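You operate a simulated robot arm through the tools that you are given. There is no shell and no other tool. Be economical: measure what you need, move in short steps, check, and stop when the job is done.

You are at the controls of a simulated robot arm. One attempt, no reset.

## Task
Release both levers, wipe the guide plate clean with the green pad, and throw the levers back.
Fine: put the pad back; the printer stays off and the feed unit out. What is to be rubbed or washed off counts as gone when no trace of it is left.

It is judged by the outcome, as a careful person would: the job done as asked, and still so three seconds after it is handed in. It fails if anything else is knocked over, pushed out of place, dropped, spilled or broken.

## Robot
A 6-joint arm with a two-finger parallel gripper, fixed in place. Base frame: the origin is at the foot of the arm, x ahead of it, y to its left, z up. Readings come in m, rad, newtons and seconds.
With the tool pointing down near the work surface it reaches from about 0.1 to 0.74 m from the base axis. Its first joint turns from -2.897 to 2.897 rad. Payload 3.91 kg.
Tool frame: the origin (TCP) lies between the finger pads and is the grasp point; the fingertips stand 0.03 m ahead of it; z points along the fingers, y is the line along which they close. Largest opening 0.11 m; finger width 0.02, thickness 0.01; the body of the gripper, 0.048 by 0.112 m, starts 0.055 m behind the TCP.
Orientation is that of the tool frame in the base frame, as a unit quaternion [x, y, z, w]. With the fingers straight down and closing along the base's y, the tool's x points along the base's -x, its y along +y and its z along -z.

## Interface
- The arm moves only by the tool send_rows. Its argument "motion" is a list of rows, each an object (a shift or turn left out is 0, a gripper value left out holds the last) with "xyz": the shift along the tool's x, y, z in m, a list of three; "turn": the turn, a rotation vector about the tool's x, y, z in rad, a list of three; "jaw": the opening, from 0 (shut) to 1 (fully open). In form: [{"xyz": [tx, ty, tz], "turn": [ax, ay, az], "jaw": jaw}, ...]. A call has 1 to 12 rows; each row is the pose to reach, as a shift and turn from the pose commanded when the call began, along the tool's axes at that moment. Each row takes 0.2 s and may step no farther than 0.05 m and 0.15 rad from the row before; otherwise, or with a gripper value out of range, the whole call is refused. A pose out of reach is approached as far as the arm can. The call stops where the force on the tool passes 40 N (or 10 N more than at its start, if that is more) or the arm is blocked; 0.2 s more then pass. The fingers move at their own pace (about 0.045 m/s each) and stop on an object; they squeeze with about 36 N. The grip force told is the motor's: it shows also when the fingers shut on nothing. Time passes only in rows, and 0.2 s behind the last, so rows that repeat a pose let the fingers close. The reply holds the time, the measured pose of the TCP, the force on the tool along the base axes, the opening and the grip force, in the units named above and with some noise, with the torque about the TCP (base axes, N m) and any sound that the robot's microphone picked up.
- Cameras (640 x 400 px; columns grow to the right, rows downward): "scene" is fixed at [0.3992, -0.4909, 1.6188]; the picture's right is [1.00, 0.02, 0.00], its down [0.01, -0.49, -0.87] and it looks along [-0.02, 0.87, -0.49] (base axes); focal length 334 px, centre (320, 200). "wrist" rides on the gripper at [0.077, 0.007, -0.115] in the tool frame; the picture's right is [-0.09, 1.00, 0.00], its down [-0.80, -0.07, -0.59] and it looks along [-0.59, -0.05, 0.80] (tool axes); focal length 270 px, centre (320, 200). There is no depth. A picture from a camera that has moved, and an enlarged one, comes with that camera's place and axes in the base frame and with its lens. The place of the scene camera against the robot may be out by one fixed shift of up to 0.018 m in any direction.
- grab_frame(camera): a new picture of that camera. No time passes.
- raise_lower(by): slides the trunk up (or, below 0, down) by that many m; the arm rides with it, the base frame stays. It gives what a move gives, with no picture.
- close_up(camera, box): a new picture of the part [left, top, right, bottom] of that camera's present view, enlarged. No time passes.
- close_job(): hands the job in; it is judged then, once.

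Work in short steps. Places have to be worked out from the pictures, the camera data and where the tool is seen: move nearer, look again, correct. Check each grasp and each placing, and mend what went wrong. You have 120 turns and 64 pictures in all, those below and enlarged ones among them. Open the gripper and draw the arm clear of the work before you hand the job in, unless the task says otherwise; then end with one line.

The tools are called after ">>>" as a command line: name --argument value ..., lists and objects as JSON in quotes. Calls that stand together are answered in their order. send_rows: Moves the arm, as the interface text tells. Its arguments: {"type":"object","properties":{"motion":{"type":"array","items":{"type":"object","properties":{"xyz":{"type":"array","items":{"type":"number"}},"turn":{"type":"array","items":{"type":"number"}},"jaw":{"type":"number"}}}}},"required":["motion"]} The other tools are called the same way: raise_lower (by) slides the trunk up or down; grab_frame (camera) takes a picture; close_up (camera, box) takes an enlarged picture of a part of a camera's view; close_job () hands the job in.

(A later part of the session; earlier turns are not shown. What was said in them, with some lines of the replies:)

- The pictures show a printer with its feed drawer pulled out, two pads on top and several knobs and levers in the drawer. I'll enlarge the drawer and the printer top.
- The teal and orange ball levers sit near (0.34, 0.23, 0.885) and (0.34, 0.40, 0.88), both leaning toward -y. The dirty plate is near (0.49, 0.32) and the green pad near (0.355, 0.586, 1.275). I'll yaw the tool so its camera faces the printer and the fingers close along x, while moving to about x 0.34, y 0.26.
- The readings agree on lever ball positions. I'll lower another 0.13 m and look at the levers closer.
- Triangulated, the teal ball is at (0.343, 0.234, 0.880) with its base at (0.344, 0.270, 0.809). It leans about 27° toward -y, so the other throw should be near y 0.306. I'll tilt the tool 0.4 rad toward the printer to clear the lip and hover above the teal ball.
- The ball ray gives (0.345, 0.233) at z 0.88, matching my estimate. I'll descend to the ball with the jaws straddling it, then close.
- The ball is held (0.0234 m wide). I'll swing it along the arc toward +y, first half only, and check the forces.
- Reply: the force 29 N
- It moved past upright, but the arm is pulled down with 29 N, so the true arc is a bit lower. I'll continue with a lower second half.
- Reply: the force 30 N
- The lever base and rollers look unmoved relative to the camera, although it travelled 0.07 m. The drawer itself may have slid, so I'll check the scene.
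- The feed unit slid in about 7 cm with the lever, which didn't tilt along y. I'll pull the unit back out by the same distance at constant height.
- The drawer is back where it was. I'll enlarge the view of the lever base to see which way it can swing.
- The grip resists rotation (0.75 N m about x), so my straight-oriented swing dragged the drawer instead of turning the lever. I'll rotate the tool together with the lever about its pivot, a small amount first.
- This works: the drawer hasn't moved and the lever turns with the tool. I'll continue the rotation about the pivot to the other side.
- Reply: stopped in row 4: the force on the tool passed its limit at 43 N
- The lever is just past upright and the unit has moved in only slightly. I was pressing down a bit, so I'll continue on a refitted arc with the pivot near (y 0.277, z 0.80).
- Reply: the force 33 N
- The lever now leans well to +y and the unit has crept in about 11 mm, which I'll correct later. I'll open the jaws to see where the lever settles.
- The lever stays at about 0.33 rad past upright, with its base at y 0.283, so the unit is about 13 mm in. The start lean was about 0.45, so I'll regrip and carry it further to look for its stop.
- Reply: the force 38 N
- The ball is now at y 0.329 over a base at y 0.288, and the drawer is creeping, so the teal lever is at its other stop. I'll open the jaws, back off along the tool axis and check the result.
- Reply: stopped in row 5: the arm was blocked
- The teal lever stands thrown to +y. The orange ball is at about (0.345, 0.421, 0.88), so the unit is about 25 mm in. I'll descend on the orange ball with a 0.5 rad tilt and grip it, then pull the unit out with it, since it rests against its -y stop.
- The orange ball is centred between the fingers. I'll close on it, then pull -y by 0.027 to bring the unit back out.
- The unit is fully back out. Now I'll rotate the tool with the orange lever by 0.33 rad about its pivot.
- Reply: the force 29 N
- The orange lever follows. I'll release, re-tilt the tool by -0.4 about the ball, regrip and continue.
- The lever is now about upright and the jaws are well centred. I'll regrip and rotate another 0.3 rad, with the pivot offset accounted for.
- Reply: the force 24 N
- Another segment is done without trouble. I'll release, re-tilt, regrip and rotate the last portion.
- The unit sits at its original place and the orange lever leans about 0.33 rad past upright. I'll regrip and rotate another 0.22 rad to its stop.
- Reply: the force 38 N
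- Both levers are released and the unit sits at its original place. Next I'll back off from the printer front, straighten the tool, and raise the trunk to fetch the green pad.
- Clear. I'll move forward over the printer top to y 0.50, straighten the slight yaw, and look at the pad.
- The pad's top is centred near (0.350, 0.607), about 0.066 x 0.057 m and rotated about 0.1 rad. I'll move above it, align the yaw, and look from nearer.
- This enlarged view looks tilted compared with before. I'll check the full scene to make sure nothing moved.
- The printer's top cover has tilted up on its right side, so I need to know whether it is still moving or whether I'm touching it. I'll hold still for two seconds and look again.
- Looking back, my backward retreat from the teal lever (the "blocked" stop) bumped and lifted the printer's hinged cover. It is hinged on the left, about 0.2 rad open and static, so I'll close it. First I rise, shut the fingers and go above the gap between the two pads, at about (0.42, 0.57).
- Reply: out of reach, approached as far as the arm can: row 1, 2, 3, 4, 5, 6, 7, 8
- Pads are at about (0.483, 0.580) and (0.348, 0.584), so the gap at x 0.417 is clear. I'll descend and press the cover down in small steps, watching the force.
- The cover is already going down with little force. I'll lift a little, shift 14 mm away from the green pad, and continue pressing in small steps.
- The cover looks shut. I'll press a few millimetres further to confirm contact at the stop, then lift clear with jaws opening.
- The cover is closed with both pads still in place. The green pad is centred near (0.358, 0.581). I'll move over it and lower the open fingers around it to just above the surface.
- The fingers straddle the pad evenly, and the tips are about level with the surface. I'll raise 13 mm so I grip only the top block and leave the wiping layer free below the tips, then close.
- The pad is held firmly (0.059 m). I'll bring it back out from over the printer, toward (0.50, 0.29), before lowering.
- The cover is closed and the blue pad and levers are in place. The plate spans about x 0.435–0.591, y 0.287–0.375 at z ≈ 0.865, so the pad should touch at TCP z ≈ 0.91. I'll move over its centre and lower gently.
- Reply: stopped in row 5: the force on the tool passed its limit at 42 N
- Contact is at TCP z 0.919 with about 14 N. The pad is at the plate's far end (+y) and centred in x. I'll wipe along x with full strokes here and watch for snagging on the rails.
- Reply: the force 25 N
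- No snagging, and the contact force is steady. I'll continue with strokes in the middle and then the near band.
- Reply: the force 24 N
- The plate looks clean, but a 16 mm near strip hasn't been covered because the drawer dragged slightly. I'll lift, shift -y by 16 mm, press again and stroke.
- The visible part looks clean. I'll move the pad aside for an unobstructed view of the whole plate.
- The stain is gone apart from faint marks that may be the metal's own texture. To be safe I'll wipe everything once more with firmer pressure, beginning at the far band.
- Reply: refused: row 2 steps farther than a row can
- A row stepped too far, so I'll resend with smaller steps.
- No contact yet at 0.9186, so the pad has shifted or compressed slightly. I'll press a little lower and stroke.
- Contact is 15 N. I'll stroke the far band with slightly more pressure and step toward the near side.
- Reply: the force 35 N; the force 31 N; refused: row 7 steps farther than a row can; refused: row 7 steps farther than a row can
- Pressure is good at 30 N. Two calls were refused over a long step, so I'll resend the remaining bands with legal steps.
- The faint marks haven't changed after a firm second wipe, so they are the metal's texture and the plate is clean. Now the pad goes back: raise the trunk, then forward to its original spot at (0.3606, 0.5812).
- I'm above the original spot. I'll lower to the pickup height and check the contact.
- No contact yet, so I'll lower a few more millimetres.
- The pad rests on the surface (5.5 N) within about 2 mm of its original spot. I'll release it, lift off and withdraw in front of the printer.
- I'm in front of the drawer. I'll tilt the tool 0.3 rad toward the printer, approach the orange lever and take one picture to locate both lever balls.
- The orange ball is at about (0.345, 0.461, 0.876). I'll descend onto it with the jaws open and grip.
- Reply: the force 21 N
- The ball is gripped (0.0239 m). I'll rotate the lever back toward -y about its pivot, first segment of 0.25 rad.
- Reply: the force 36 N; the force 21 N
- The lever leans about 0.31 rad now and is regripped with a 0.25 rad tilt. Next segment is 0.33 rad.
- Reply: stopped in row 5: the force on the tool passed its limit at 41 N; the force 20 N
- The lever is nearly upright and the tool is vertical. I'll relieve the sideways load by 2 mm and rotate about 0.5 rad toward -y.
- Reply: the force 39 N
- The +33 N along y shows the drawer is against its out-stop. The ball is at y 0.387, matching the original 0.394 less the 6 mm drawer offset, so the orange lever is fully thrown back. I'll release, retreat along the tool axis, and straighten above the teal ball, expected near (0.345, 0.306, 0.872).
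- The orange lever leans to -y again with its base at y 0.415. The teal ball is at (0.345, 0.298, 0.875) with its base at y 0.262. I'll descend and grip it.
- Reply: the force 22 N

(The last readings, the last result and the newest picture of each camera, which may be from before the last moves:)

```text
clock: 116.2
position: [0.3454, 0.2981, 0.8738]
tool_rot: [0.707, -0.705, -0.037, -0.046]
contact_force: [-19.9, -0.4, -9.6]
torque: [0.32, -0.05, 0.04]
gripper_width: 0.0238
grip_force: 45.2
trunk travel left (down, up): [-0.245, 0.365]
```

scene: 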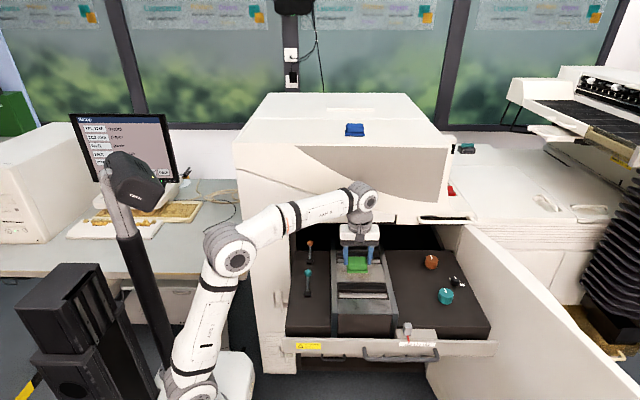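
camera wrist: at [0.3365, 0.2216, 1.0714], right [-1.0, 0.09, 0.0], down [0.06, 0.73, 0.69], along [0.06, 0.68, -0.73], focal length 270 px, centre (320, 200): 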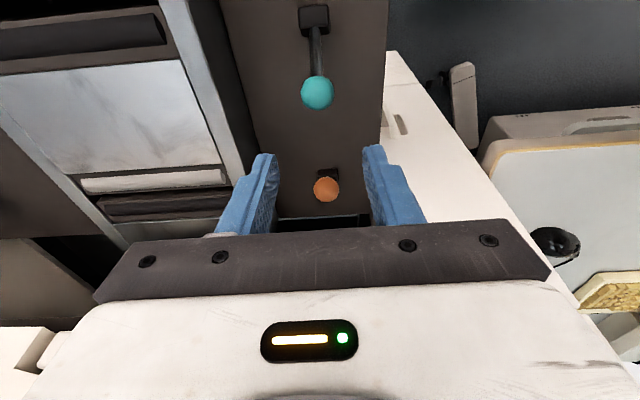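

Gripped. I'll rotate the teal lever back about its pivot by 0.42 rad with a small sideways relief.

>>> send_rows --motion '[{"xyz": [0.0033, 0.002, -0.0022], "turn": [0, -0.05, 0]}, {"xyz": [0.0067, 0.002, -0.0043], "turn": [0, -0.1, 0]}, {"xyz": [0.0102, 0.002, -0.0062], "turn": [0, -0.15, 0]}, {"xyz": [0.0138, 0.002, -0.0079], "turn": [0, -0.2, 0]}, {"xyz": [0.0175, 0.002, -0.0094], "turn": [0, -0.25, 0]}, {"xyz": [0.0213, 0.002, -0.0107], "turn": [0, -0.3, 0]}, {"xyz": [0.0251, 0.002, -0.0119], "turn": [0, -0.35, 0]}, {"xyz": [0.0289, 0.002, -0.0129], "turn": [0, -0.4, 0]}]'

```text
clock: 118.0
position: [0.3443, 0.2679, 0.8838]
tool_rot: [0.685, -0.682, -0.178, -0.186]
contact_force: [2.6, 13.6, -4.7]
torque: [0.9, 0.0, -0.03]
gripper_width: 0.0239
grip_force: 44.6
trunk travel left (down, up): [-0.245, 0.365]
```

It's almost upright. I'll release, straighten the tool about the ball, and regrip.

>>> send_rows --motion '[{"jaw": 0.4}, {"jaw": 0.4}, {"jaw": 0.4}, {"turn": [0, 0.13, 0]}, {"turn": [0, 0.26, 0]}, {"turn": [0, 0.39, 0]}, {"turn": [0, 0.5, 0]}, {"turn": [0, 0.5, 0]}, {"turn": [0, 0.5, 0], "jaw": 0}, {"turn": [0, 0.5, 0], "jaw": 0}, {"turn": [0, 0.5, 0], "jaw": 0}]'

```text
clock: 120.4
position: [0.3459, 0.2662, 0.883]
tool_rot: [0.708, -0.707, -0.002, -0.011]
contact_force: [4.2, -1.1, -0.4]
torque: [-0.03, -0.03, -0.04]
gripper_width: 0.0236
grip_force: 44.6
trunk travel left (down, up): [-0.245, 0.365]
```

Same geometry as the orange lever now, so I'll repeat the final 0.5 rad swing to the -y stop.

>>> send_rows --motion '[{"xyz": [0, 0, 0]}, {"xyz": [0.0042, 0, -0.0003], "turn": [0, -0.05, 0]}, {"xyz": [0.0083, 0, -0.0004], "turn": [0, -0.1, 0]}, {"xyz": [0.0125, 0, -0.0003], "turn": [0, -0.15, 0]}, {"xyz": [0.0167, 0, 0.0001], "turn": [0, -0.2, 0]}, {"xyz": [0.0208, 0, 0.0006], "turn": [0, -0.25, 0]}, {"xyz": [0.0249, 0, 0.0013], "turn": [0, -0.3, 0]}, {"xyz": [0.029, 0, 0.0023], "turn": [0, -0.35, 0]}, {"xyz": [0.0329, 0, 0.0035], "turn": [0, -0.4, 0]}, {"xyz": [0.0369, 0, 0.0049], "turn": [0, -0.45, 0]}, {"xyz": [0.0408, 0, 0.0064], "turn": [0, -0.5, 0]}]'

```text
clock: 122.8
position: [0.3436, 0.2284, 0.8748]
tool_rot: [0.685, -0.682, -0.177, -0.184]
contact_force: [4.0, 22.7, -12.7]
torque: [0.05, 0.07, -0.07]
gripper_width: 0.0238
grip_force: 44.9
trunk travel left (down, up): [-0.245, 0.365]
```

The teal ball is at y 0.228 with +23 N along y, so it's at its stop. I'll nudge 2 mm more to seat it, then release and retreat up and away.

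>>> send_rows --motion '[{"xyz": [0.0018, 0, -0.001]}, {"jaw": 0.45}, {"jaw": 0.45}, {"jaw": 0.45}, {"xyz": [0, 0, -0.04]}, {"xyz": [0, 0, -0.08]}, {"xyz": [0, 0, -0.12]}]'

>>> send_rows --motion '[{"xyz": [-0.02, 0.01, -0.04], "turn": [0, 0.13, 0]}, {"xyz": [-0.04, 0.03, -0.07], "turn": [0, 0.26, 0]}, {"xyz": [-0.06, 0.06, -0.09], "turn": [0, 0.39, 0]}, {"xyz": [-0.07, 0.09, -0.1], "turn": [0, 0.5, 0]}, {"xyz": [-0.07, 0.13, -0.1], "turn": [0, 0.5, 0]}]'

>>> grab_frame --camera "scene"

```text
clock: 124.4
position: [0.3445, 0.1668, 0.9783]
tool_rot: [0.685, -0.682, -0.177, -0.185]
contact_force: [0.0, -0.3, 0.7]
torque: [-0.04, -0.06, 0.02]
gripper_width: 0.0494
grip_force: 0.1
trunk travel left (down, up): [-0.245, 0.365]
```

```text
clock: 125.6
position: [0.2124, 0.1763, 1.0999]
tool_rot: [0.708, -0.707, -0.001, -0.012]
contact_force: [0.6, 0.3, 0.5]
torque: [-0.04, 0.06, 0.0]
gripper_width: 0.0493
grip_force: 0.0
trunk travel left (down, up): [-0.245, 0.365]
```

```text
1 pictures are left
```

scene: 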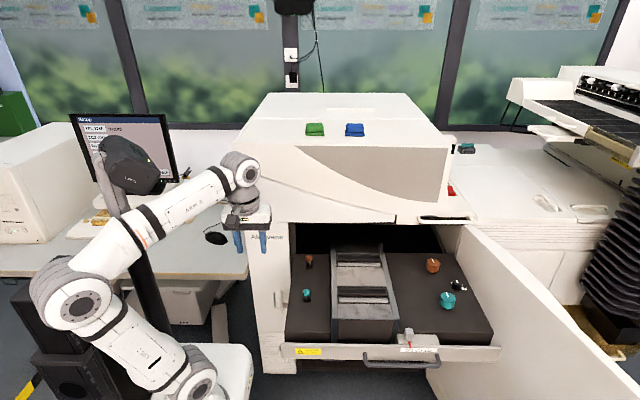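

Everything matches the starting scene: cover shut, both pads on top, drawer out. I'll use the last picture to check the levers and plate.

>>> close_up --camera "scene" --box '[280, 235, 408, 315]'

```text
5.00 times, centred on (344, 275) of scene
camera zoom: at [0.3992, -0.4909, 1.6188], right [1.0, 0.02, 0.0], down [0.01, -0.49, -0.87], along [-0.02, 0.87, -0.49], focal length 1669 px, centre (200, -175)
```

zoom: 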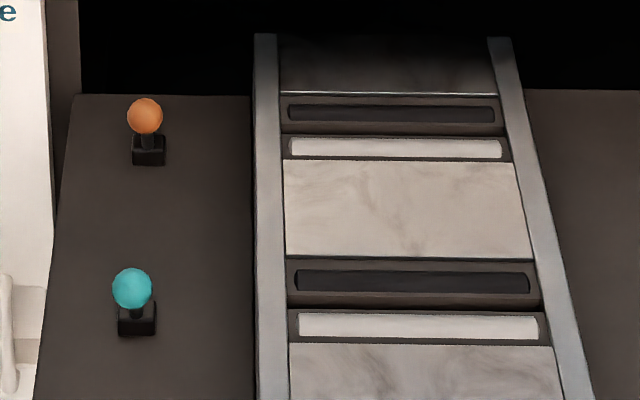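

Both levers lean as they did at the start, the plate is clean with only its metal texture left, and the arm is clear with the gripper open. I'm handing in the job.

>>> close_job

```text
The job is handed in.
```

I released both levers, wiped the guide plate clean with the green pad, put the pad back and threw both levers back. While working I accidentally lifted the printer's top cover and closed it again, and the feed unit shifted but is out again, about 6 mm further than at the start.
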